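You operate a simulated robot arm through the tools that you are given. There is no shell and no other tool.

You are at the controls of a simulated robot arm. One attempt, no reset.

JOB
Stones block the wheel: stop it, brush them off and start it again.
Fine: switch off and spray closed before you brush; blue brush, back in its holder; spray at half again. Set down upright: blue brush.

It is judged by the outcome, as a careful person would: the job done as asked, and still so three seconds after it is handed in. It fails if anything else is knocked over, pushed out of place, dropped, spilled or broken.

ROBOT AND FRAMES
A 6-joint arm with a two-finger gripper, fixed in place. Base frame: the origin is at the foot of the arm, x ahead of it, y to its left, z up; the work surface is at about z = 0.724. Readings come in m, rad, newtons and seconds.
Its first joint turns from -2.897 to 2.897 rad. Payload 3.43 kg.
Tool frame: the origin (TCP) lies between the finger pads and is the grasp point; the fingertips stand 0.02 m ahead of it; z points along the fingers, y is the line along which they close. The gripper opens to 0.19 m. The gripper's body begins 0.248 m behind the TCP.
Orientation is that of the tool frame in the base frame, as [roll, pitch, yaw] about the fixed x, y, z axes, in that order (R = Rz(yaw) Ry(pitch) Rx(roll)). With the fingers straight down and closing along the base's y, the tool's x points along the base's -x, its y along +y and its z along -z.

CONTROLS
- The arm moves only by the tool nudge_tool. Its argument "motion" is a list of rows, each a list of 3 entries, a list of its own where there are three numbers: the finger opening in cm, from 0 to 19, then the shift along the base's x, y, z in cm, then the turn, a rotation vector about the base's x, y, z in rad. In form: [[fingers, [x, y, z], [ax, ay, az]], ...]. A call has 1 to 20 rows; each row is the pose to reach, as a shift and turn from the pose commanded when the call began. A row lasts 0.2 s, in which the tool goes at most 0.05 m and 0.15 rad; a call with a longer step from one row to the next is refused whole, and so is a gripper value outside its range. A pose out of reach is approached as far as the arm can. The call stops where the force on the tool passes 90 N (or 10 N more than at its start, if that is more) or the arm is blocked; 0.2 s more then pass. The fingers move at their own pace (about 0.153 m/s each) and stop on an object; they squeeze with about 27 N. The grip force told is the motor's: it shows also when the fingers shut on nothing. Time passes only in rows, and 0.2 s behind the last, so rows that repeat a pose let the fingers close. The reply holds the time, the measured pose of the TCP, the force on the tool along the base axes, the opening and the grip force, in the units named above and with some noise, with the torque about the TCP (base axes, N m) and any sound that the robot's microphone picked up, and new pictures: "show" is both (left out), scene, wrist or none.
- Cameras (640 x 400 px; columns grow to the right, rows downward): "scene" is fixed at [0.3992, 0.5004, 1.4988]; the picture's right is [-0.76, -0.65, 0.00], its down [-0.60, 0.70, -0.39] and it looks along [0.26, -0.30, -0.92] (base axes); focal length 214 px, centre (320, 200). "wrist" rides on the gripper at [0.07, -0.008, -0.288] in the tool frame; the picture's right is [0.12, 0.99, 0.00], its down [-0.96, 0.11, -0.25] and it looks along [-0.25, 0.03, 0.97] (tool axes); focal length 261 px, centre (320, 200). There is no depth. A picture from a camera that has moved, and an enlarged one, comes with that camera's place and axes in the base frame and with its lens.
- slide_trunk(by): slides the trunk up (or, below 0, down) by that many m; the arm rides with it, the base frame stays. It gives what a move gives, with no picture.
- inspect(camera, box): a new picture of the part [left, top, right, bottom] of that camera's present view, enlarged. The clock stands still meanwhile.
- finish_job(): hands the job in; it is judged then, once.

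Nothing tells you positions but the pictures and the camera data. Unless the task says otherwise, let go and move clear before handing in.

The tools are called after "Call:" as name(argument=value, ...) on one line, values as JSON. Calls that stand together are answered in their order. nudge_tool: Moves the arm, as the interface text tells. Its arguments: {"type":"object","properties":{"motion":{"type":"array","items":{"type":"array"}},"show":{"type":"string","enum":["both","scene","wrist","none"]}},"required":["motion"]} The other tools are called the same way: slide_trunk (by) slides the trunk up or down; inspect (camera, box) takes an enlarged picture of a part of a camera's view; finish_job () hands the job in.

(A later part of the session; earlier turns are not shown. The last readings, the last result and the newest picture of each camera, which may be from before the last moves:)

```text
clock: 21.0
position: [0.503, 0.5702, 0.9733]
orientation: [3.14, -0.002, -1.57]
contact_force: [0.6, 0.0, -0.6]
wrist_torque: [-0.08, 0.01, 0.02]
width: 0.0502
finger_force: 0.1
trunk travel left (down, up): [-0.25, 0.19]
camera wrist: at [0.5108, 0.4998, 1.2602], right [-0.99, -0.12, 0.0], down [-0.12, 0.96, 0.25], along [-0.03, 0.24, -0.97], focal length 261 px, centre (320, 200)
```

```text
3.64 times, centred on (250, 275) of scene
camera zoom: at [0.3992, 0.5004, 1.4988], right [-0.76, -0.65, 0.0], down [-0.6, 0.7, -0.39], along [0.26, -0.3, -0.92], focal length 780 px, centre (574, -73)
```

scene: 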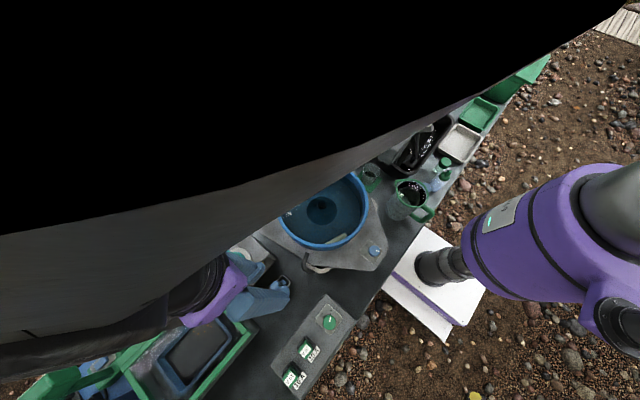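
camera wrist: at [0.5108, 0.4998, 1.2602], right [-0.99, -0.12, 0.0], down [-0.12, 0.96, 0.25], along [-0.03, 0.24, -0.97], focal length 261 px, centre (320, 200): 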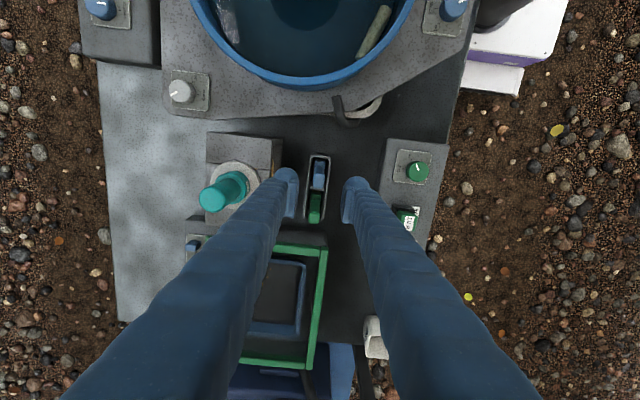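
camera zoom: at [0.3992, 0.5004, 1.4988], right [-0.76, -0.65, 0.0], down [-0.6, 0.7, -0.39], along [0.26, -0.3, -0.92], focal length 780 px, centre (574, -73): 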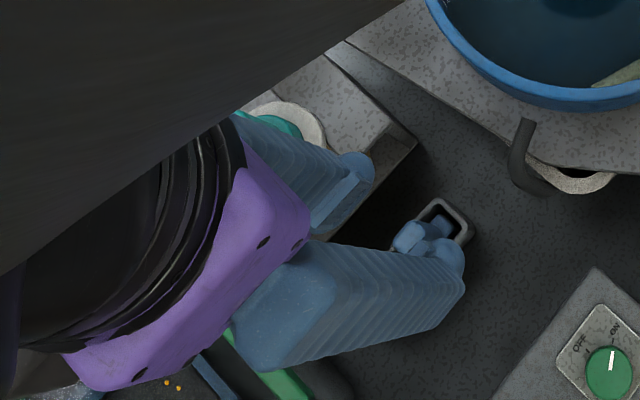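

The gripper is centred over the blue handle, with clearance to the box and the green brush. I'll descend to grip the upper part of the handle and close.

Call:
nudge_tool(motion=[[5, [0, 0, -4], [0, 0, 0]], [5, [0, 0, -8], [0, 0, 0]], [5, [0, 0, -11], [0, 0, 0]], [5, [0, 0, -13], [0, 0, 0]], [5, [0, 0, -13.8], [0, 0, 0]], [3, [0, 0, -13.8], [0, 0, 0]], [1, [0, 0, -13.8], [0, 0, 0]], [0, [0, 0, -13.8], [0, 0, 0]], [0, [0, 0, -13.8], [0, 0, 0]]])

Call:
inspect(camera="wrist", box=[250, 110, 390, 220])

```text
clock: 23.0
position: [0.5015, 0.571, 0.8338]
orientation: [-3.14, -0.002, -1.57]
contact_force: [0.4, -0.6, -0.3]
wrist_torque: [-0.02, 0.01, -0.01]
width: 0.0165
finger_force: 27.2
trunk travel left (down, up): [-0.25, 0.19]
camera wrist: at [0.5097, 0.5007, 1.1215], right [-0.99, -0.12, 0.0], down [-0.12, 0.96, 0.25], along [-0.03, 0.25, -0.97], focal length 261 px, centre (320, 200)
```

scene: 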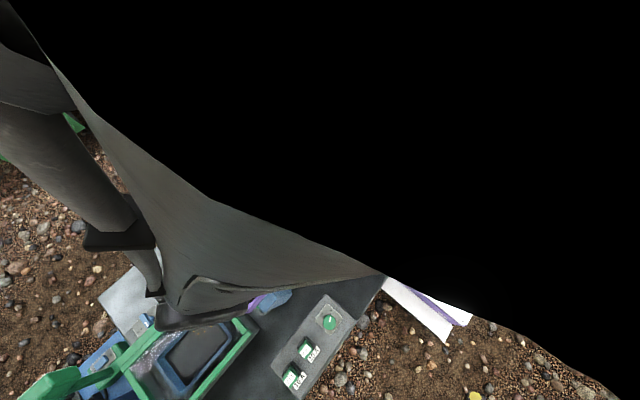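
wrist: 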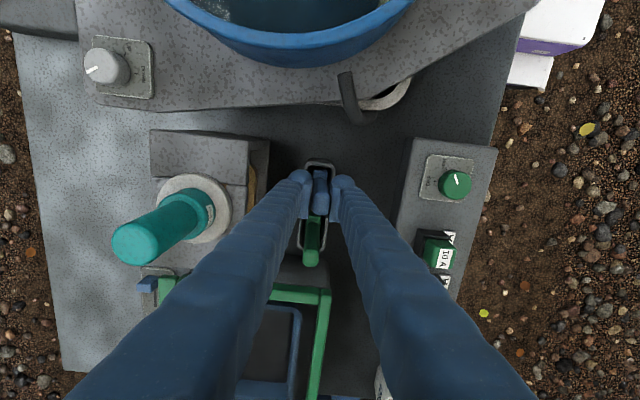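

```text
3.64 times, centred on (320, 165) of wrist
camera zoom: at [0.5097, 0.5007, 1.1215], right [-0.99, -0.12, 0.0], down [-0.12, 0.96, 0.25], along [-0.03, 0.25, -0.97], focal length 948 px, centre (320, 327)
```

zoom: 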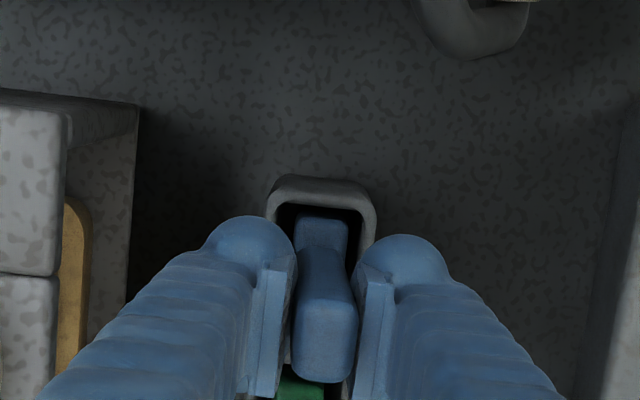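

The blue brush is gripped (1.65 cm). I'll lift it straight up out of the holder.

Call:
nudge_tool(motion=[[0, [0, 0, 1.5], [0, 0, 0]], [0, [0, 0, 4], [0, 0, 0]], [0, [0, 0, 7], [0, 0, 0]], [0, [0, 0, 10.5], [0, 0, 0]], [0, [0, 0, 14], [0, 0, 0]], [0, [0, 0, 18], [0, 0, 0]], [0, [0, 0, 22], [0, 0, 0]], [0, [0, 0, 25], [0, 0, 0]]])

Call:
inspect(camera="wrist", box=[250, 110, 390, 220])

```text
clock: 24.8
position: [0.5026, 0.5684, 1.0856]
orientation: [-3.141, 0.0, -1.57]
contact_force: [0.3, 0.4, 0.2]
wrist_torque: [0.01, -0.01, 0.03]
width: 0.0167
finger_force: 26.7
trunk travel left (down, up): [-0.25, 0.19]
camera wrist: at [0.5108, 0.4988, 1.3731], right [-0.99, -0.12, 0.0], down [-0.12, 0.96, 0.25], along [-0.03, 0.25, -0.97], focal length 261 px, centre (320, 200)
```

scene: 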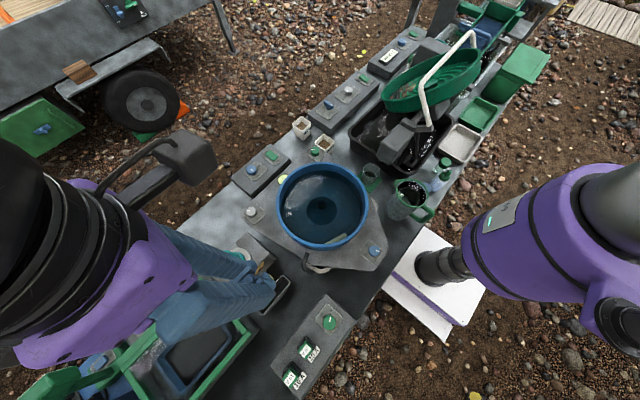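
wrist: 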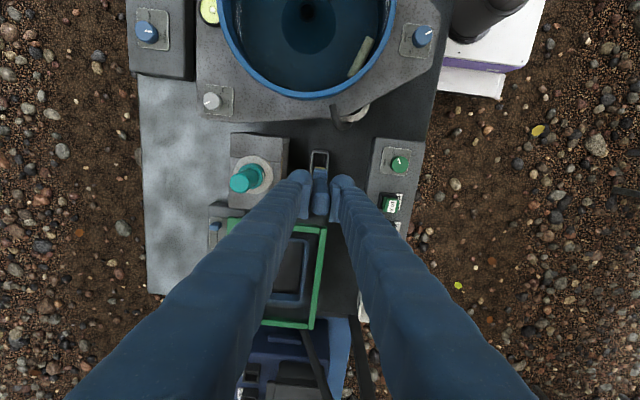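

```text
3.64 times, centred on (320, 165) of wrist
camera zoom: at [0.5108, 0.4988, 1.3731], right [-0.99, -0.12, 0.0], down [-0.12, 0.96, 0.25], along [-0.03, 0.25, -0.97], focal length 948 px, centre (320, 327)
```

zoom: 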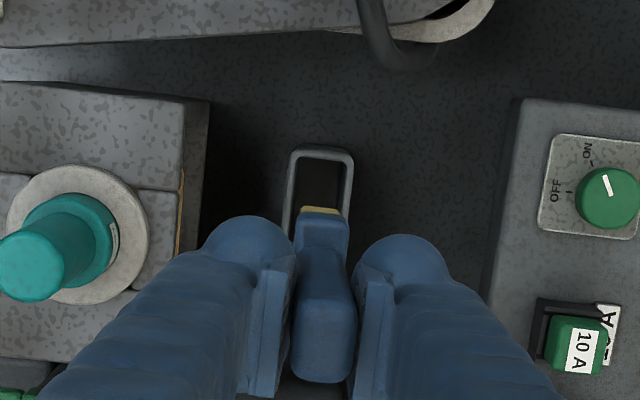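

The blue brush is out and held. I'll carry it high over the bowl to a spot beside the wheel and study the stones.

Call:
nudge_tool(motion=[[0, [0, 0, 4], [0, 0, 0]], [0, [0, 0, 8], [0, 0, 0]], [0, [1.5, -4, 10], [0, 0, 0]], [0, [3, -8, 11], [0, 0, 0]], [0, [4.5, -12, 11], [0, 0, 0]], [0, [6, -16, 11], [0, 0, 0]], [0, [7.5, -20.5, 11], [0, 0, 0]], [0, [9, -25, 11], [0, 0, 0]], [0, [10.5, -29.5, 11], [0, 0, 0]], [0, [12, -34, 11], [0, 0, 0]], [0, [13.5, -38.5, 11], [0, 0, 0]], [0, [15, -43, 11], [0, 0, 0]], [0, [16.5, -47.5, 11], [0, 0, 0]], [0, [18, -52, 11], [0, 0, 0]], [0, [19.5, -56, 11], [0, 0, 0]], [0, [21, -60, 11], [0, 0, 0]], [0, [21.5, -62, 11], [0, 0, 0]]])

Call:
inspect(camera="scene", box=[290, 0, 490, 150])

Call:
inspect(camera="wrist", box=[260, 40, 500, 190])

```text
clock: 28.4
position: [0.7187, -0.0508, 1.1959]
orientation: [-3.141, -0.001, -1.571]
contact_force: [0.1, -0.6, -0.4]
wrist_torque: [0.08, -0.01, 0.02]
width: 0.0167
finger_force: 27.0
trunk travel left (down, up): [-0.25, 0.19]
camera wrist: at [0.7266, -0.1213, 1.4818], right [-0.99, -0.12, 0.0], down [-0.12, 0.96, 0.25], along [-0.03, 0.25, -0.97], focal length 261 px, centre (320, 200)
```

scene: 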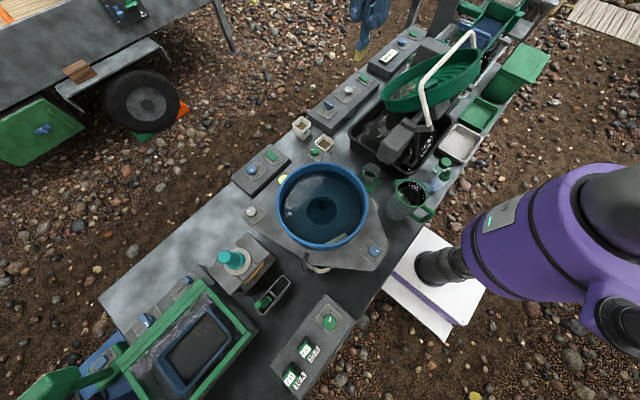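
wrist: 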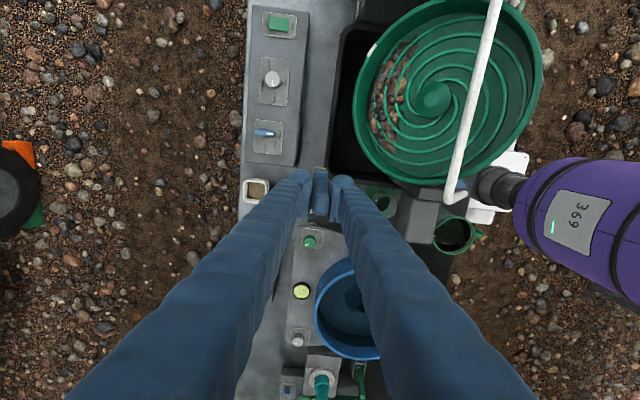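

```text
2.67 times, centred on (390, 75) of scene
camera zoom: at [0.3992, 0.5004, 1.4988], right [-0.76, -0.65, 0.0], down [-0.6, 0.7, -0.39], along [0.26, -0.3, -0.92], focal length 572 px, centre (133, 533)
```

zoom: 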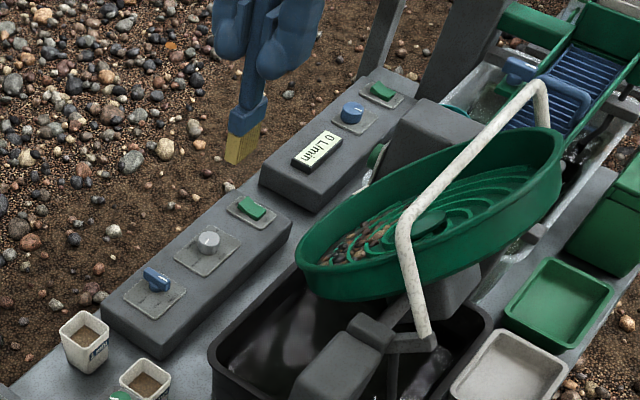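

```text
2.67 times, centred on (380, 115) of wrist
camera zoom: at [0.7266, -0.1213, 1.4818], right [-0.99, -0.12, 0.0], down [-0.12, 0.96, 0.25], along [-0.03, 0.25, -0.97], focal length 695 px, centre (160, 427)
```

zoom: 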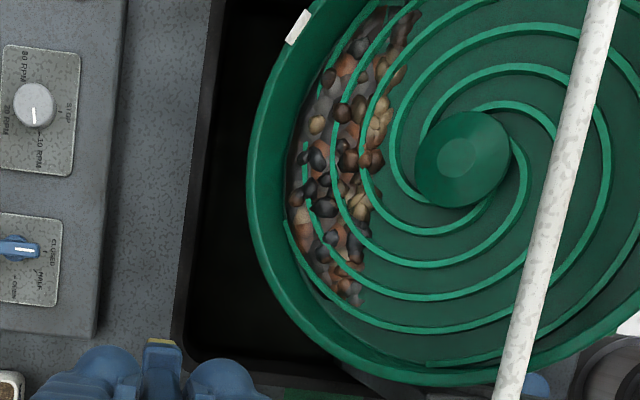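

The brush (yellow bristles, tip about 11 cm below the grip point) is held well. The stones fill an arc along the low (+x) side of the tilted wheel, roughly x 0.58–0.64 and y -0.29 to -0.10. I'll take a second view from another spot to measure the wheel's plane.

Call:
nudge_tool(motion=[[0, [1, -4, 0], [0, 0, 0]], [0, [2, -8, 0], [0, 0, 0]], [0, [3, -12, 0], [0, 0, 0]], [0, [4, -16, 0], [0, 0, 0]], [0, [4, -20, 0], [0, 0, 0]], [0, [4, -24, 0], [0, 0, 0]]])

Call:
inspect(camera="wrist", box=[320, 60, 600, 260])

Call:
inspect(camera="scene", box=[375, 25, 495, 115])

```text
clock: 29.8
position: [0.7577, -0.2917, 1.1962]
orientation: [3.138, 0.0, -1.567]
contact_force: [0.4, 0.0, -0.4]
wrist_torque: [0.03, 0.0, 0.0]
width: 0.0166
finger_force: 27.2
trunk travel left (down, up): [-0.25, 0.19]
camera wrist: at [0.7657, -0.3627, 1.4827], right [-0.99, -0.12, 0.0], down [-0.12, 0.96, 0.25], along [-0.03, 0.25, -0.97], focal length 261 px, centre (320, 200)
```

scene: 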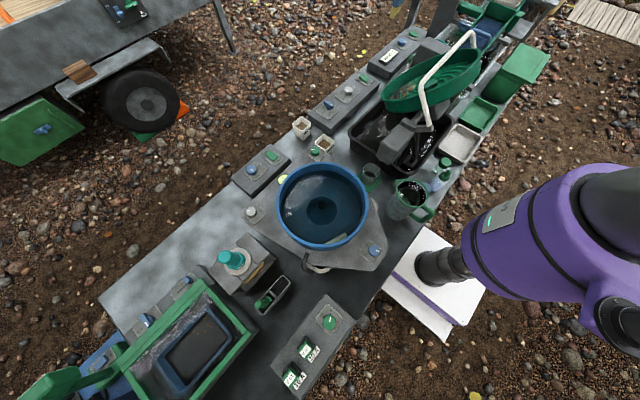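
wrist: 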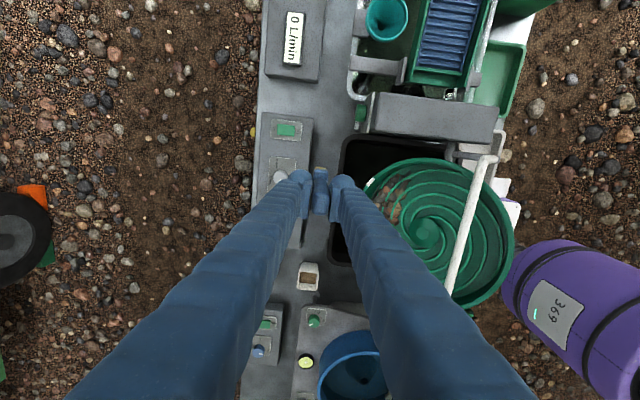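

```text
2.00 times, centred on (460, 160) of wrist
camera zoom: at [0.7657, -0.3627, 1.4827], right [-0.99, -0.12, 0.0], down [-0.12, 0.96, 0.25], along [-0.03, 0.25, -0.97], focal length 521 px, centre (40, 280)
```

zoom: 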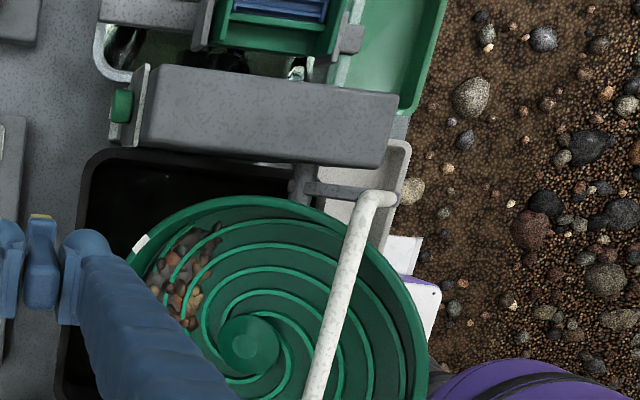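

```text
4.44 times, centred on (435, 70) of scene
camera zoom: at [0.3992, 0.5004, 1.4988], right [-0.76, -0.65, 0.0], down [-0.6, 0.7, -0.39], along [0.26, -0.3, -0.92], focal length 953 px, centre (-191, 778)
```

zoom: 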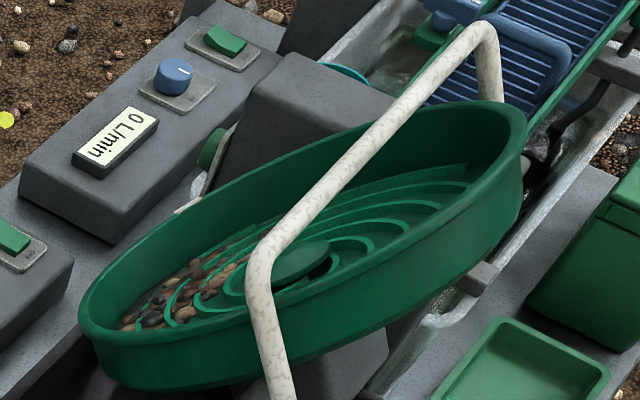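

From the two views I fit the wheel: rim centre about (0.559, -0.198, 1.026), radius 0.143, tilted about 40° toward +x, with the stones in a pocket against the low wall. I'll tilt the brush about 0.6 rad to face the wheel floor and hover over the stones.

Call:
nudge_tool(motion=[[0, [0, 2, 0], [0, 0.1, 0]], [0, [0, 4, 0], [0, 0.2, 0]], [0, [0, 6, 0], [0, 0.3, 0]], [0, [-1, 8, 0], [0, 0.4, 0]], [0, [-3, 9.2, -1], [0, 0.5, 0]], [0, [-5, 9.2, -3], [0, 0.6, 0]], [0, [-7.3, 9.2, -5], [0, 0.6, 0]], [0, [-8, 9.2, -7], [0, 0.6, 0]]])

Call:
inspect(camera="wrist", box=[240, 80, 480, 230])

Call:
inspect(camera="scene", box=[345, 0, 495, 115])

```text
clock: 31.6
position: [0.6801, -0.1977, 1.1259]
orientation: [2.54, 0.001, -1.57]
contact_force: [0.6, -0.8, -0.3]
wrist_torque: [-0.03, 0.05, 0.02]
width: 0.0165
finger_force: 26.7
trunk travel left (down, up): [-0.25, 0.19]
camera wrist: at [0.8489, -0.2682, 1.3568], right [-0.82, -0.12, 0.56], down [0.04, 0.96, 0.27], along [-0.57, 0.25, -0.78], focal length 261 px, centre (320, 200)
```

scene: 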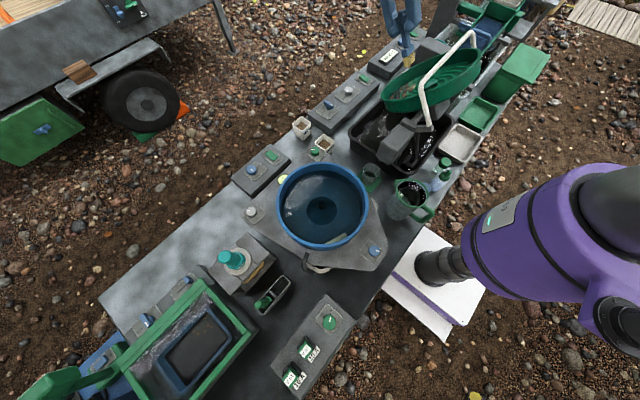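
wrist: 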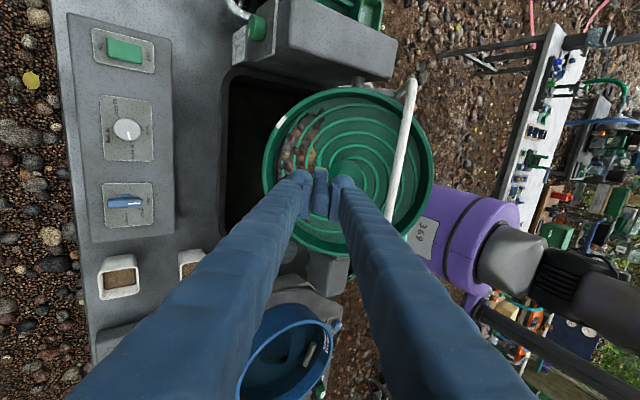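

```text
2.67 times, centred on (360, 155) of wrist
camera zoom: at [0.8489, -0.2682, 1.3568], right [-0.82, -0.12, 0.56], down [0.04, 0.96, 0.27], along [-0.57, 0.25, -0.78], focal length 695 px, centre (213, 320)
```

zoom: 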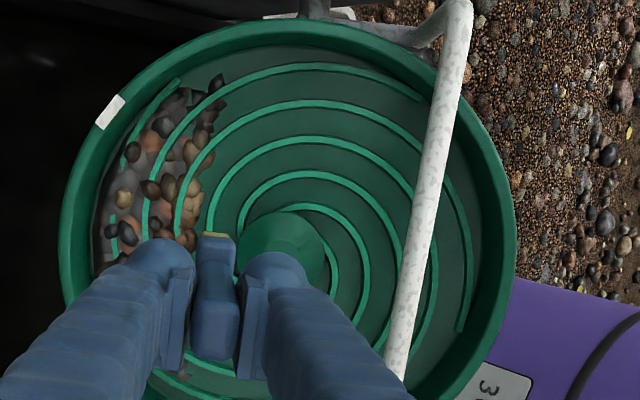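

```text
3.48 times, centred on (420, 58) of scene
camera zoom: at [0.3992, 0.5004, 1.4988], right [-0.76, -0.65, 0.0], down [-0.6, 0.7, -0.39], along [0.26, -0.3, -0.92], focal length 746 px, centre (-28, 696)
```

zoom: 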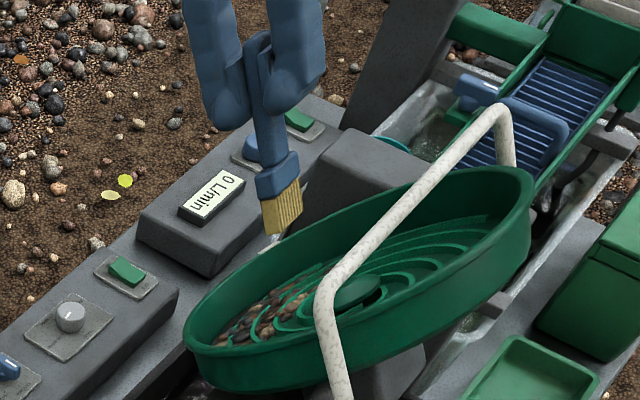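

I now see the wheel almost face-on, and the brush tip is poised above the floor just upslope of the stones. I'll lower it along the wheel's normal, just short of contact.

Call:
nudge_tool(motion=[[0, [-1.2, 0, -1.6], [0, 0, 0]], [0, [-2.4, 0, -3.2], [0, 0, 0]], [0, [-3.55, 0, -4.86], [0, 0, 0]], [0, [-4.0, 0, -5.4], [0, 0, 0]], [0, [-4.32, 0, -5.78], [0, 0, 0]]])

Call:
inspect(camera="wrist", box=[220, 80, 460, 230])

Call:
inspect(camera="scene", box=[375, 10, 495, 115])

```text
clock: 32.8
position: [0.6344, -0.1974, 1.0677]
orientation: [2.541, 0.001, -1.569]
contact_force: [-0.6, 0.3, 0.0]
wrist_torque: [0.02, -0.03, -0.02]
width: 0.0165
finger_force: 26.7
trunk travel left (down, up): [-0.25, 0.19]
camera wrist: at [0.8033, -0.268, 1.2999], right [-0.82, -0.12, 0.56], down [0.04, 0.96, 0.27], along [-0.57, 0.25, -0.78], focal length 261 px, centre (320, 200)
```

scene: 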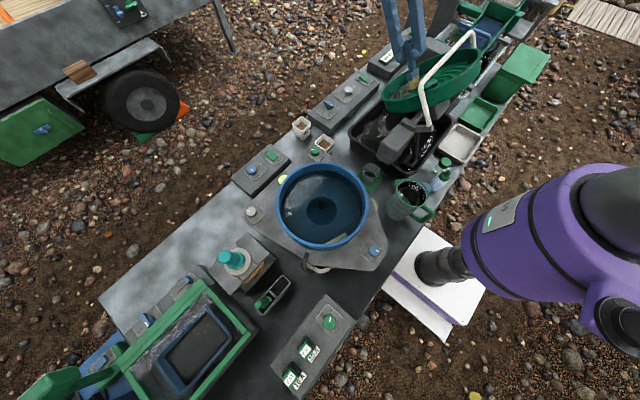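
wrist: 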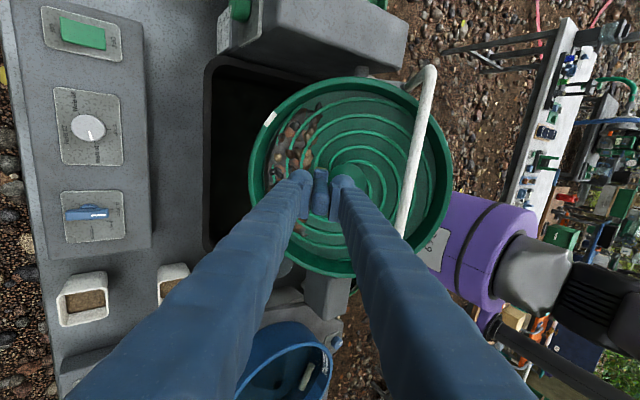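

```text
2.67 times, centred on (340, 155) of wrist
camera zoom: at [0.8033, -0.268, 1.2999], right [-0.82, -0.12, 0.56], down [0.04, 0.96, 0.27], along [-0.57, 0.25, -0.78], focal length 695 px, centre (267, 320)
```

zoom: 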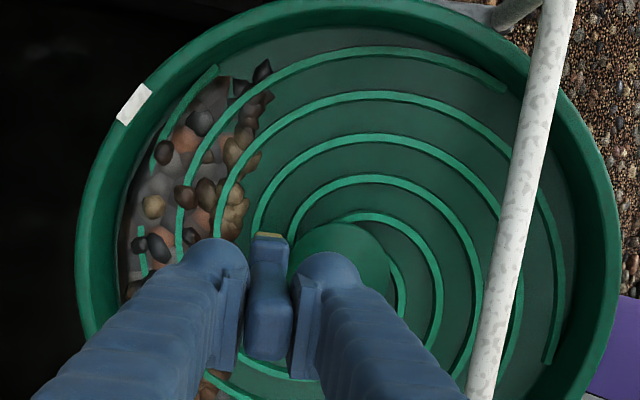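

```text
3.81 times, centred on (435, 62) of scene
camera zoom: at [0.3992, 0.5004, 1.4988], right [-0.76, -0.65, 0.0], down [-0.6, 0.7, -0.39], along [0.26, -0.3, -0.92], focal length 817 px, centre (-118, 724)
```

zoom: 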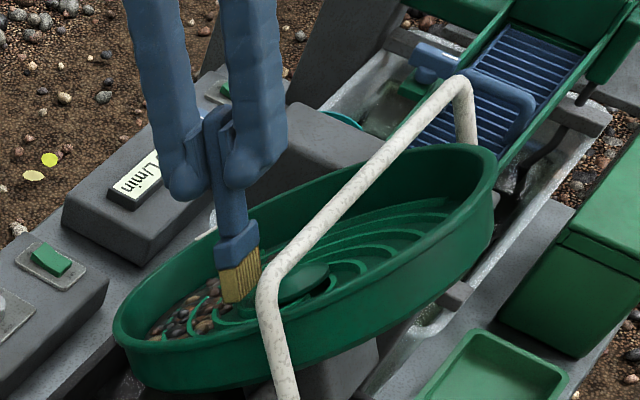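

The tip is about 1 cm above the floor, just behind the stones. I'll feel for the floor in 2–3 mm steps.

Call:
nudge_tool(motion=[[0, [-0.19, 0, -0.23], [0, 0, 0]], [0, [-0.38, 0, -0.46], [0, 0, 0]], [0, [-0.51, 0, -0.61], [0, 0, 0]]], show="scene")

Call:
inspect(camera="scene", box=[395, 50, 475, 115])

```text
clock: 33.6
position: [0.6308, -0.197, 1.0622]
orientation: [2.542, 0.001, -1.568]
contact_force: [-0.1, -0.1, -0.6]
wrist_torque: [0.02, -0.03, 0.02]
width: 0.0165
finger_force: 27.0
trunk travel left (down, up): [-0.25, 0.19]
```

scene: 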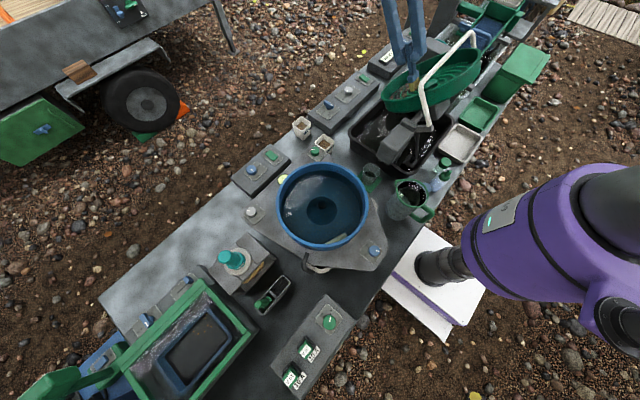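

```text
6.15 times, centred on (435, 82) of scene
camera zoom: at [0.3992, 0.5004, 1.4988], right [-0.76, -0.65, 0.0], down [-0.6, 0.7, -0.39], along [0.26, -0.3, -0.92], focal length 1320 px, centre (-388, 923)
```

zoom: 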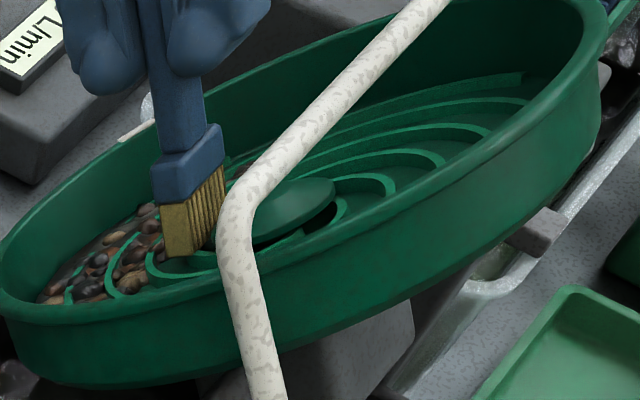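

No contact yet, and the bristles look just above the floor. I'll go a few millimetres further.

Call:
nudge_tool(motion=[[0, [-0.13, 0, -0.15], [0, 0, 0]], [0, [-0.26, 0, -0.31], [0, 0, 0]]], show="none")

Call:
inspect(camera="scene", box=[395, 50, 475, 115])

```text
clock: 34.2
position: [0.6277, -0.1968, 1.0578]
orientation: [2.541, 0.0, -1.571]
contact_force: [-0.1, 0.9, -2.0]
wrist_torque: [-0.01, 0.03, -0.02]
width: 0.0168
finger_force: 27.1
trunk travel left (down, up): [-0.25, 0.19]
```

```text
6.15 times, centred on (435, 82) of scene
camera zoom: at [0.3992, 0.5004, 1.4988], right [-0.76, -0.65, 0.0], down [-0.6, 0.7, -0.39], along [0.26, -0.3, -0.92], focal length 1320 px, centre (-388, 923)
```

zoom: 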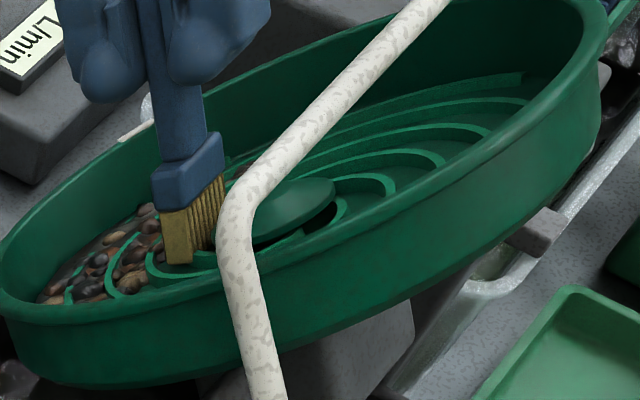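

The bristles are now on the floor with only light contact. I'll sweep slowly downslope through the stones and watch their response.

Call:
nudge_tool(motion=[[0, [0.77, 0, -0.64], [0, 0, 0]], [0, [1.53, 0, -1.29], [0, 0, 0]], [0, [2.3, 0, -1.93], [0, 0, 0]], [0, [3.06, 0, -2.57], [0, 0, 0]], [0, [3.83, 0, -3.22], [0, 0, 0]], [0, [4.6, 0, -3.86], [0, 0, 0]]])

Call:
inspect(camera="scene", box=[375, 45, 475, 115])

Call:
inspect(camera="wrist", box=[240, 80, 480, 230])

```text
clock: 35.6
position: [0.6734, -0.1983, 1.0172]
orientation: [2.539, -0.002, -1.571]
contact_force: [0.0, -0.2, -0.3]
wrist_torque: [0.03, 0.02, 0.0]
width: 0.0165
finger_force: 26.4
trunk travel left (down, up): [-0.25, 0.19]
camera wrist: at [0.8426, -0.2685, 1.2498], right [-0.82, -0.12, 0.56], down [0.04, 0.96, 0.27], along [-0.57, 0.25, -0.78], focal length 261 px, centre (320, 200)
```

scene: 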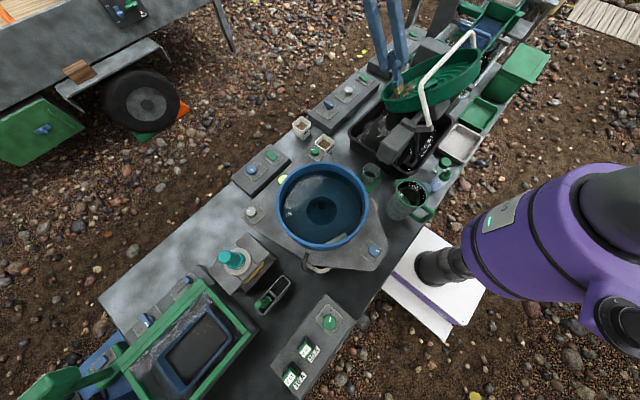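
wrist: 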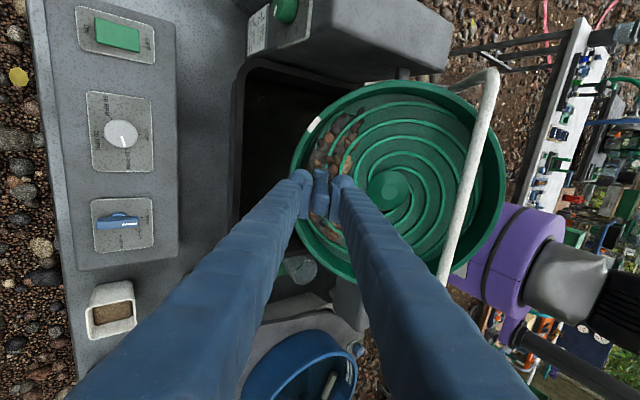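

```text
5.71 times, centred on (425, 80) of scene
camera zoom: at [0.3992, 0.5004, 1.4988], right [-0.76, -0.65, 0.0], down [-0.6, 0.7, -0.39], along [0.26, -0.3, -0.92], focal length 1226 px, centre (-280, 886)
```

zoom: 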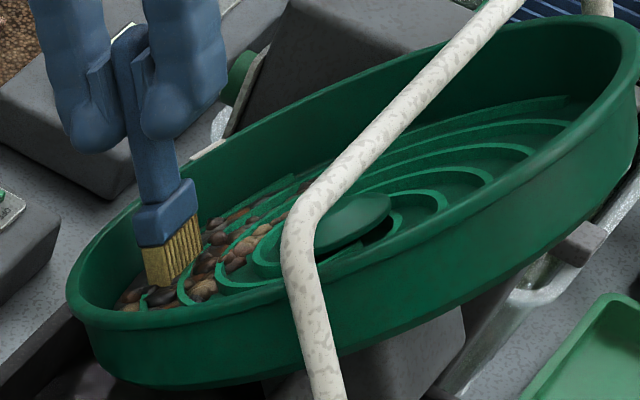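

```text
2.67 times, centred on (360, 155) of wrist
camera zoom: at [0.8426, -0.2685, 1.2498], right [-0.82, -0.12, 0.56], down [0.04, 0.96, 0.27], along [-0.57, 0.25, -0.78], focal length 695 px, centre (213, 320)
```

zoom: 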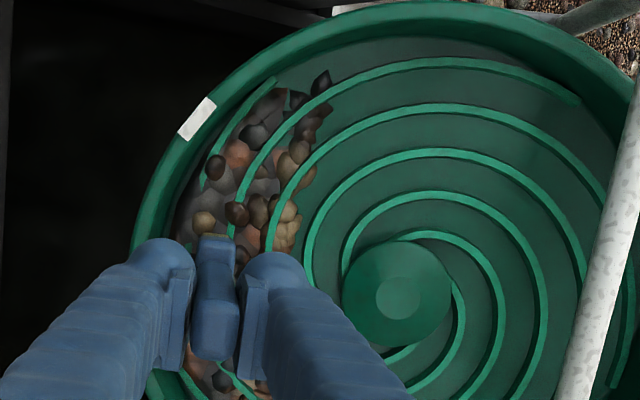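

The bristles pass through with almost no force, and the swept lane is hidden behind the gripper. I'll finish the stroke up over the low rim and look at the result.

Call:
nudge_tool(motion=[[0, [0.77, 0, -0.64], [0, 0, 0]], [0, [1.73, 0, 0.51], [0, 0, 0]], [0, [2.7, 0, 1.66], [0, 0, 0]], [0, [3.66, 0, 2.81], [0, 0, 0]], [0, [5.52, 0, 2.4], [0, 0, 0]], [0, [6.5, 0, 4], [0, 0, 0]], [0, [7.5, 0, 6], [0, 0, 0]]])

Call:
inspect(camera="scene", box=[375, 45, 475, 115])

Call:
inspect(camera="wrist", box=[300, 50, 540, 200])

```text
clock: 37.2
position: [0.7503, -0.1999, 1.0783]
orientation: [2.542, -0.001, -1.568]
contact_force: [0.1, -0.1, -0.4]
wrist_torque: [0.0, 0.04, -0.02]
width: 0.0163
finger_force: 26.9
trunk travel left (down, up): [-0.25, 0.19]
camera wrist: at [0.9183, -0.2694, 1.3105], right [-0.82, -0.12, 0.56], down [0.04, 0.96, 0.27], along [-0.57, 0.25, -0.78], focal length 261 px, centre (320, 200)
```

scene: 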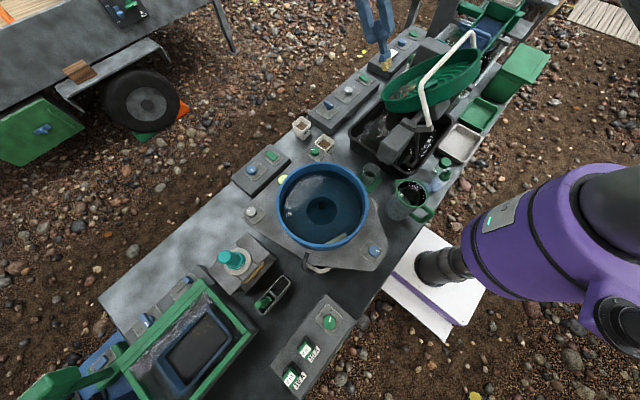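
wrist: 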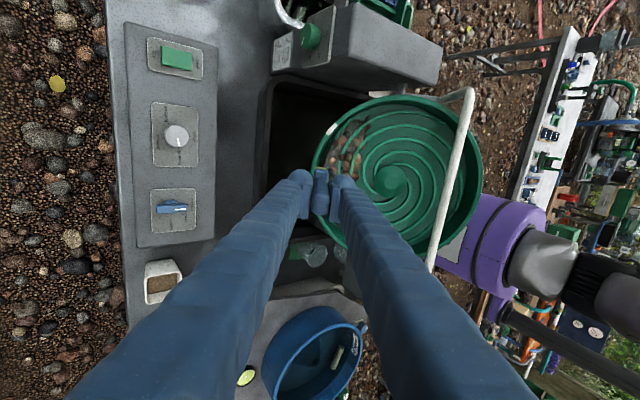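

```text
5.71 times, centred on (425, 80) of scene
camera zoom: at [0.3992, 0.5004, 1.4988], right [-0.76, -0.65, 0.0], down [-0.6, 0.7, -0.39], along [0.26, -0.3, -0.92], focal length 1226 px, centre (-280, 886)
```

zoom: 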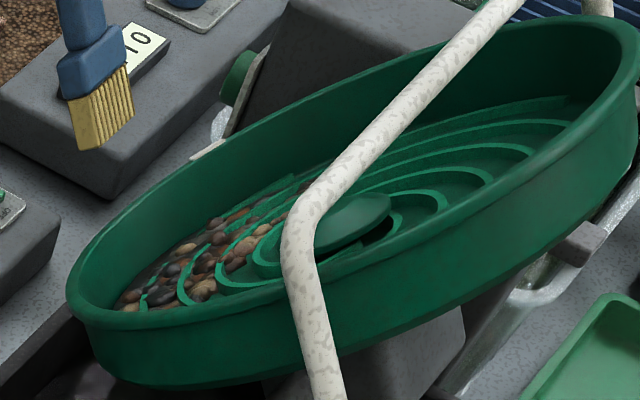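

```text
2.67 times, centred on (420, 125) of wrist
camera zoom: at [0.9183, -0.2694, 1.3105], right [-0.82, -0.12, 0.56], down [0.04, 0.96, 0.27], along [-0.57, 0.25, -0.78], focal length 695 px, centre (53, 400)
```

zoom: 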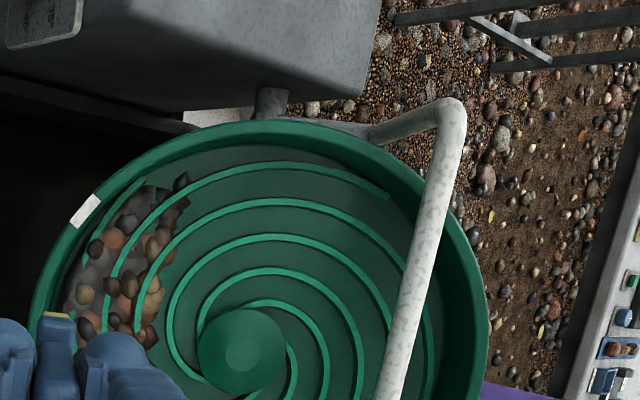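

I can't tell yet whether the lane changed. I'll zoom in on the stones from both cameras.

Call:
inspect(camera="scene", box=[385, 70, 435, 105])

Call:
inspect(camera="wrist", box=[310, 90, 410, 190])

Call:
inspect(camera="wrist", box=[270, 0, 390, 80])

```text
11.43 times, centred on (410, 88) of scene
camera zoom: at [0.3992, 0.5004, 1.4988], right [-0.76, -0.65, 0.0], down [-0.6, 0.7, -0.39], along [0.26, -0.3, -0.92], focal length 2451 px, centre (-709, 1486)
```

zoom: 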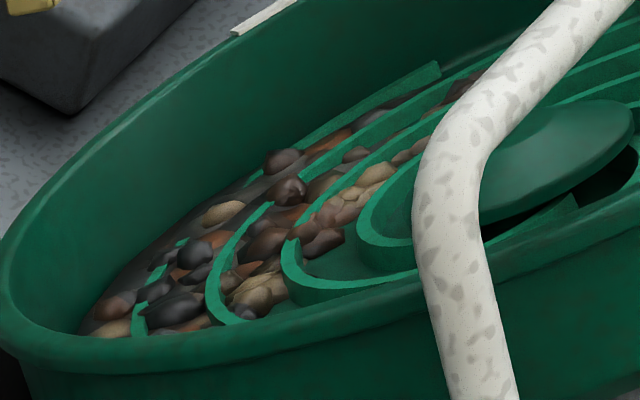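

```text
4.00 times, centred on (360, 140) of wrist
camera zoom: at [0.9183, -0.2694, 1.3105], right [-0.82, -0.12, 0.56], down [0.04, 0.96, 0.27], along [-0.57, 0.25, -0.78], focal length 1043 px, centre (160, 440)
```

zoom: 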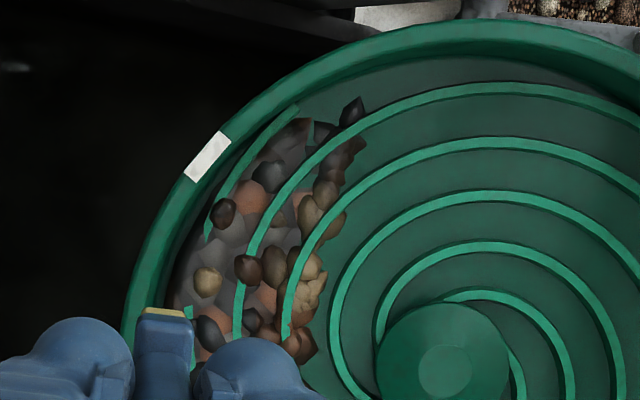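

```text
5.00 times, centred on (330, 40) of wrist
camera zoom: at [0.9183, -0.2694, 1.3105], right [-0.82, -0.12, 0.56], down [0.04, 0.96, 0.27], along [-0.57, 0.25, -0.78], focal length 1303 px, centre (270, 1000)
```

zoom: 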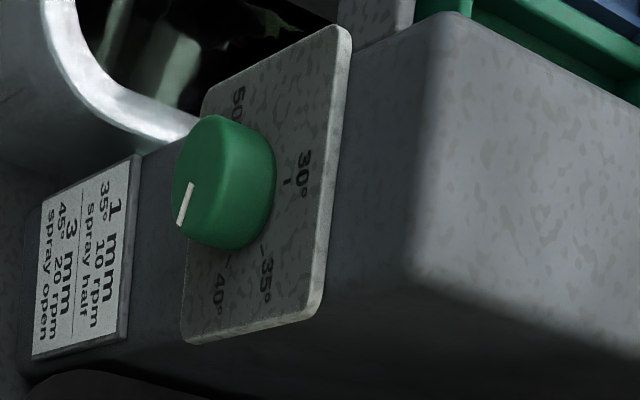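

The stones still look in place, so the bristles may have ridden just above them. I'll lower onto the middle of the stones and feel for real contact with the floor.

Call:
nudge_tool(motion=[[0, [-3.78, 0, 0.41], [0, 0, 0]], [0, [-5.1, 0, -1.1], [0, 0, 0]], [0, [-6.4, 0, -2.7], [0, 0, 0]], [0, [-7.63, 0, -4.18], [0, 0, 0]], [0, [-8.02, 0, -4.64], [0, 0, 0]], [0, [-8.4, 0, -5.1], [0, 0, 0]]], show="none")

Call:
inspect(camera="scene", box=[375, 55, 455, 110])

```text
clock: 38.6
position: [0.6645, -0.1984, 1.0296]
orientation: [2.54, -0.002, -1.571]
contact_force: [0.3, 0.6, -1.0]
wrist_torque: [0.02, -0.04, 0.01]
width: 0.0164
finger_force: 27.1
trunk travel left (down, up): [-0.25, 0.19]
```

```text
7.27 times, centred on (415, 82) of scene
camera zoom: at [0.3992, 0.5004, 1.4988], right [-0.76, -0.65, 0.0], down [-0.6, 0.7, -0.39], along [0.26, -0.3, -0.92], focal length 1560 px, centre (-371, 1054)
```

zoom: 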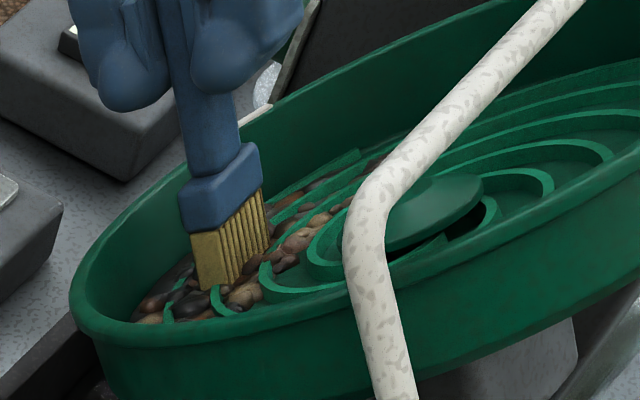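

The bristles are at about stone height with no force yet. I'll go further down in small steps until I feel the floor.

Call:
nudge_tool(motion=[[0, [-0.19, 0, -0.23], [0, 0, 0]], [0, [-0.38, 0, -0.46], [0, 0, 0]]], show="none")

Call:
inspect(camera="scene", box=[375, 55, 455, 110])

```text
clock: 39.2
position: [0.662, -0.1984, 1.0249]
orientation: [2.544, -0.001, -1.567]
contact_force: [16.5, -1.9, 21.2]
wrist_torque: [-0.11, 0.0, 0.08]
width: 0.0164
finger_force: 27.1
trunk travel left (down, up): [-0.25, 0.19]
```

```text
7.27 times, centred on (415, 82) of scene
camera zoom: at [0.3992, 0.5004, 1.4988], right [-0.76, -0.65, 0.0], down [-0.6, 0.7, -0.39], along [0.26, -0.3, -0.92], focal length 1560 px, centre (-371, 1054)
```

zoom: 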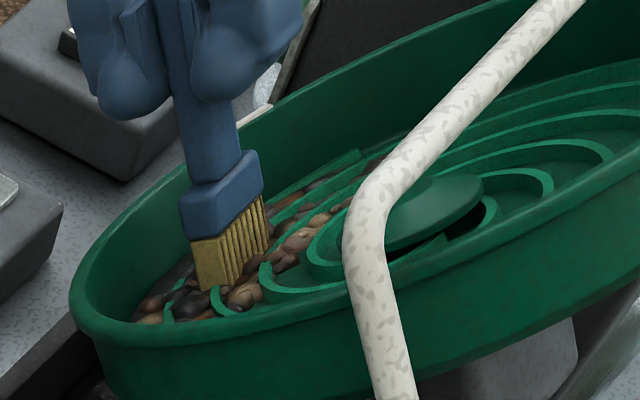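

I have real contact: 27 N, with a normal that gives about 38° of wheel tilt. I'll ease off to a light pressure, brush outward to the wall, lift and look.

Call:
nudge_tool(motion=[[0, [0.16, 0, 0.19], [0, 0, 0]], [0, [0.79, 0, -0.3], [0, 0, 0]], [0, [1.4, 0, -0.78], [0, 0, 0]], [0, [2.0, 0, -1.25], [0, 0, 0]]], show="none")

Call:
inspect(camera="scene", box=[375, 55, 455, 110])

Call:
inspect(camera="wrist", box=[280, 80, 440, 200])

```text
clock: 40.2
position: [0.6817, -0.1982, 1.0103]
orientation: [2.54, -0.001, -1.57]
contact_force: [-0.3, 0.4, -0.8]
wrist_torque: [0.0, 0.01, -0.01]
width: 0.0168
finger_force: 27.5
trunk travel left (down, up): [-0.25, 0.19]
```

```text
7.27 times, centred on (415, 82) of scene
camera zoom: at [0.3992, 0.5004, 1.4988], right [-0.76, -0.65, 0.0], down [-0.6, 0.7, -0.39], along [0.26, -0.3, -0.92], focal length 1560 px, centre (-371, 1054)
```

zoom: 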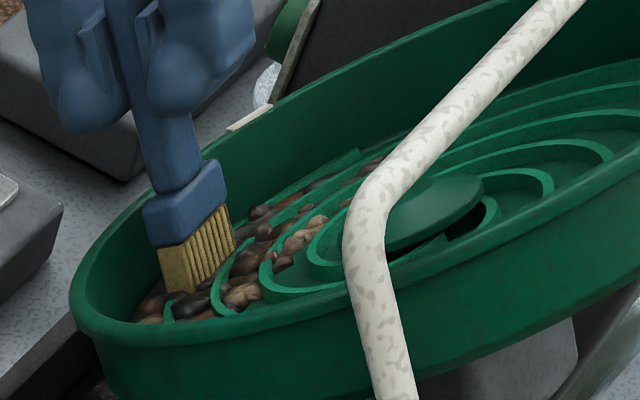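

```text
3.33 times, centred on (360, 140) of wrist
camera zoom: at [0.8494, -0.2683, 1.2417], right [-0.82, -0.12, 0.56], down [0.04, 0.96, 0.27], along [-0.57, 0.25, -0.78], focal length 869 px, centre (187, 400)
```

zoom: 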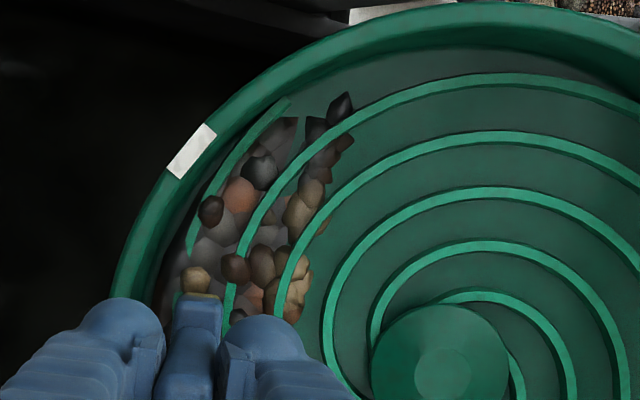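

Contact was lost again toward the wall. I'll lift to the earlier viewing pose and compare the stones with the earlier picture.

Call:
nudge_tool(motion=[[0, [1.5, 0, 2.0], [0, 0, 0]], [0, [3.08, 0, 3.94], [0, 0, 0]], [0, [5, 0, 5.5], [0, 0, 0]], [0, [6.78, 0, 6.81], [0, 0, 0]]], show="none")

Call:
inspect(camera="scene", box=[385, 70, 435, 105])

Call:
inspect(camera="wrist", box=[310, 90, 410, 190])

```text
clock: 41.2
position: [0.7496, -0.1983, 1.0767]
orientation: [2.539, -0.001, -1.568]
contact_force: [0.1, 0.1, -0.3]
wrist_torque: [0.02, 0.02, -0.01]
width: 0.0167
finger_force: 26.9
trunk travel left (down, up): [-0.25, 0.19]
```

```text
11.43 times, centred on (410, 88) of scene
camera zoom: at [0.3992, 0.5004, 1.4988], right [-0.76, -0.65, 0.0], down [-0.6, 0.7, -0.39], along [0.26, -0.3, -0.92], focal length 2451 px, centre (-709, 1486)
```

zoom: 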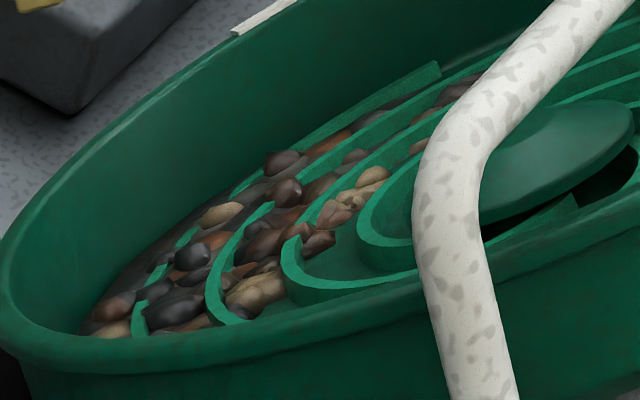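

```text
4.00 times, centred on (360, 140) of wrist
camera zoom: at [0.9193, -0.2686, 1.3094], right [-0.82, -0.12, 0.56], down [0.04, 0.96, 0.27], along [-0.57, 0.25, -0.78], focal length 1043 px, centre (160, 440)
```

zoom: 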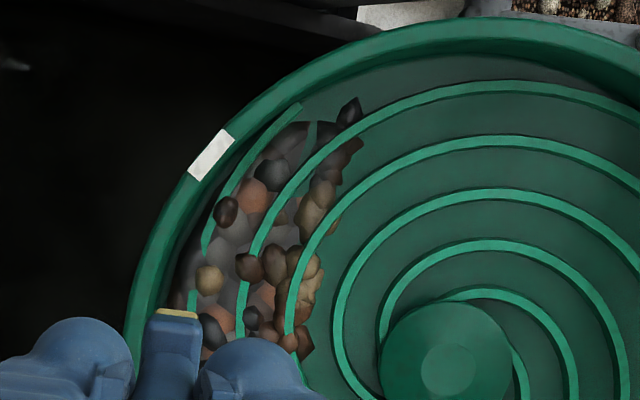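

The heap has shrunk: the inner tan stones are smaller, so brushing under contact works. I'll repeat the stroke with light contact all the way.

Call:
nudge_tool(motion=[[0, [-5, 0, -0.2], [0, 0, 0]], [0, [-9.5, 0, -0.5], [0, 0, 0]], [0, [-11.34, 0, -2.41], [0, 0, 0]], [0, [-11.77, 0, -2.96], [0, 0, 0]], [0, [-10.75, 0, -3.76], [0, 0, 0]], [0, [-9.72, 0, -4.56], [0, 0, 0]], [0, [-8.7, 0, -5.36], [0, 0, 0]]], show="none")

Call:
inspect(camera="scene", box=[375, 55, 455, 110])

```text
clock: 42.8
position: [0.6624, -0.1983, 1.0255]
orientation: [2.537, 0.0, -1.571]
contact_force: [0.6, 0.2, -0.5]
wrist_torque: [0.01, -0.01, 0.01]
width: 0.0167
finger_force: 26.8
trunk travel left (down, up): [-0.25, 0.19]
```

```text
7.27 times, centred on (415, 82) of scene
camera zoom: at [0.3992, 0.5004, 1.4988], right [-0.76, -0.65, 0.0], down [-0.6, 0.7, -0.39], along [0.26, -0.3, -0.92], focal length 1560 px, centre (-371, 1054)
```

zoom: 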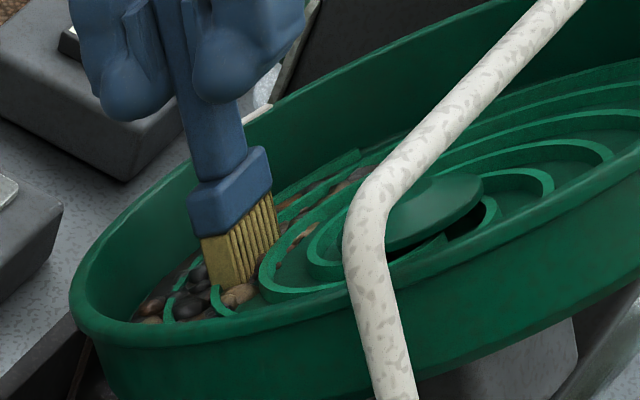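

The stones along the swept lane are clearly thinning out. I'll finish this stroke to the wall, then stroke the lane on the -y side.

Call:
nudge_tool(motion=[[0, [1.03, 0, -0.8], [0, 0, 0]], [0, [2.05, 0, -1.6], [0, 0, 0]], [0, [4.21, 0, 1.16], [0, 0, 0]], [0, [1.45, -2.5, 3.31], [0, 0, 0]], [0, [-1.31, -4.7, 5.47], [0, 0, 0]], [0, [-3.04, -4.7, 3.26], [0, 0, 0]], [0, [-3.47, -4.7, 2.71], [0, 0, 0]], [0, [-2.6, -4.7, 2.03], [0, 0, 0]], [0, [-1.74, -4.7, 1.35], [0, 0, 0]], [0, [-0.87, -4.7, 0.68], [0, 0, 0]], [0, [-0.01, -4.7, 0], [0, 0, 0]], [0, [0.86, -4.7, -0.68], [0, 0, 0]]])

Call:
inspect(camera="scene", box=[375, 55, 455, 110])

Call:
inspect(camera="wrist", box=[280, 80, 440, 200])

```text
clock: 45.4
position: [0.6701, -0.2454, 1.0187]
orientation: [2.539, -0.002, -1.57]
contact_force: [0.0, -0.5, 0.4]
wrist_torque: [0.0, 0.0, 0.02]
width: 0.0165
finger_force: 26.5
trunk travel left (down, up): [-0.25, 0.19]
camera wrist: at [0.8392, -0.3155, 1.2504], right [-0.82, -0.12, 0.56], down [0.04, 0.96, 0.27], along [-0.57, 0.25, -0.78], focal length 261 px, centre (320, 200)
```

scene: 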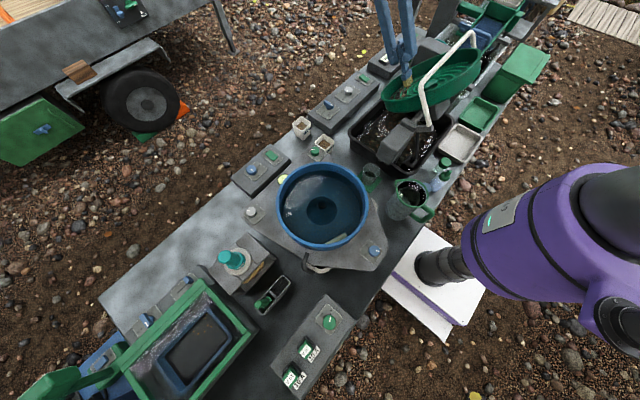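
wrist: 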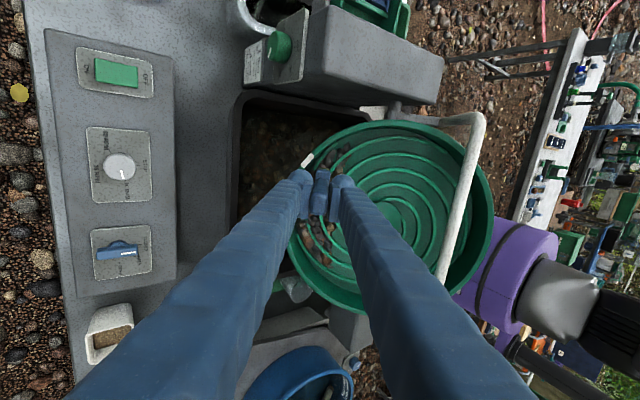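

```text
7.27 times, centred on (415, 82) of scene
camera zoom: at [0.3992, 0.5004, 1.4988], right [-0.76, -0.65, 0.0], down [-0.6, 0.7, -0.39], along [0.26, -0.3, -0.92], focal length 1560 px, centre (-371, 1054)
```

zoom: 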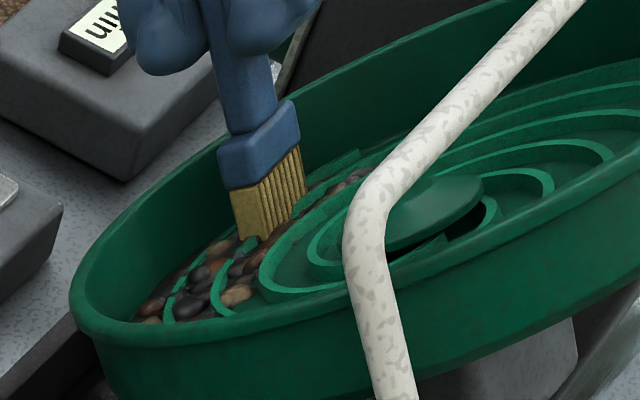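

```text
3.33 times, centred on (360, 140) of wrist
camera zoom: at [0.8392, -0.3155, 1.2504], right [-0.82, -0.12, 0.56], down [0.04, 0.96, 0.27], along [-0.57, 0.25, -0.78], focal length 869 px, centre (187, 400)
```

zoom: 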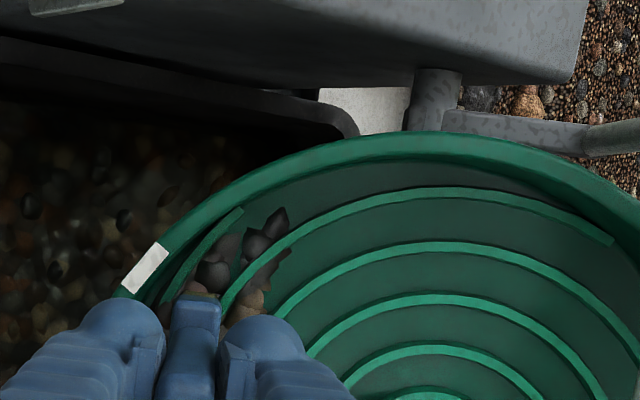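

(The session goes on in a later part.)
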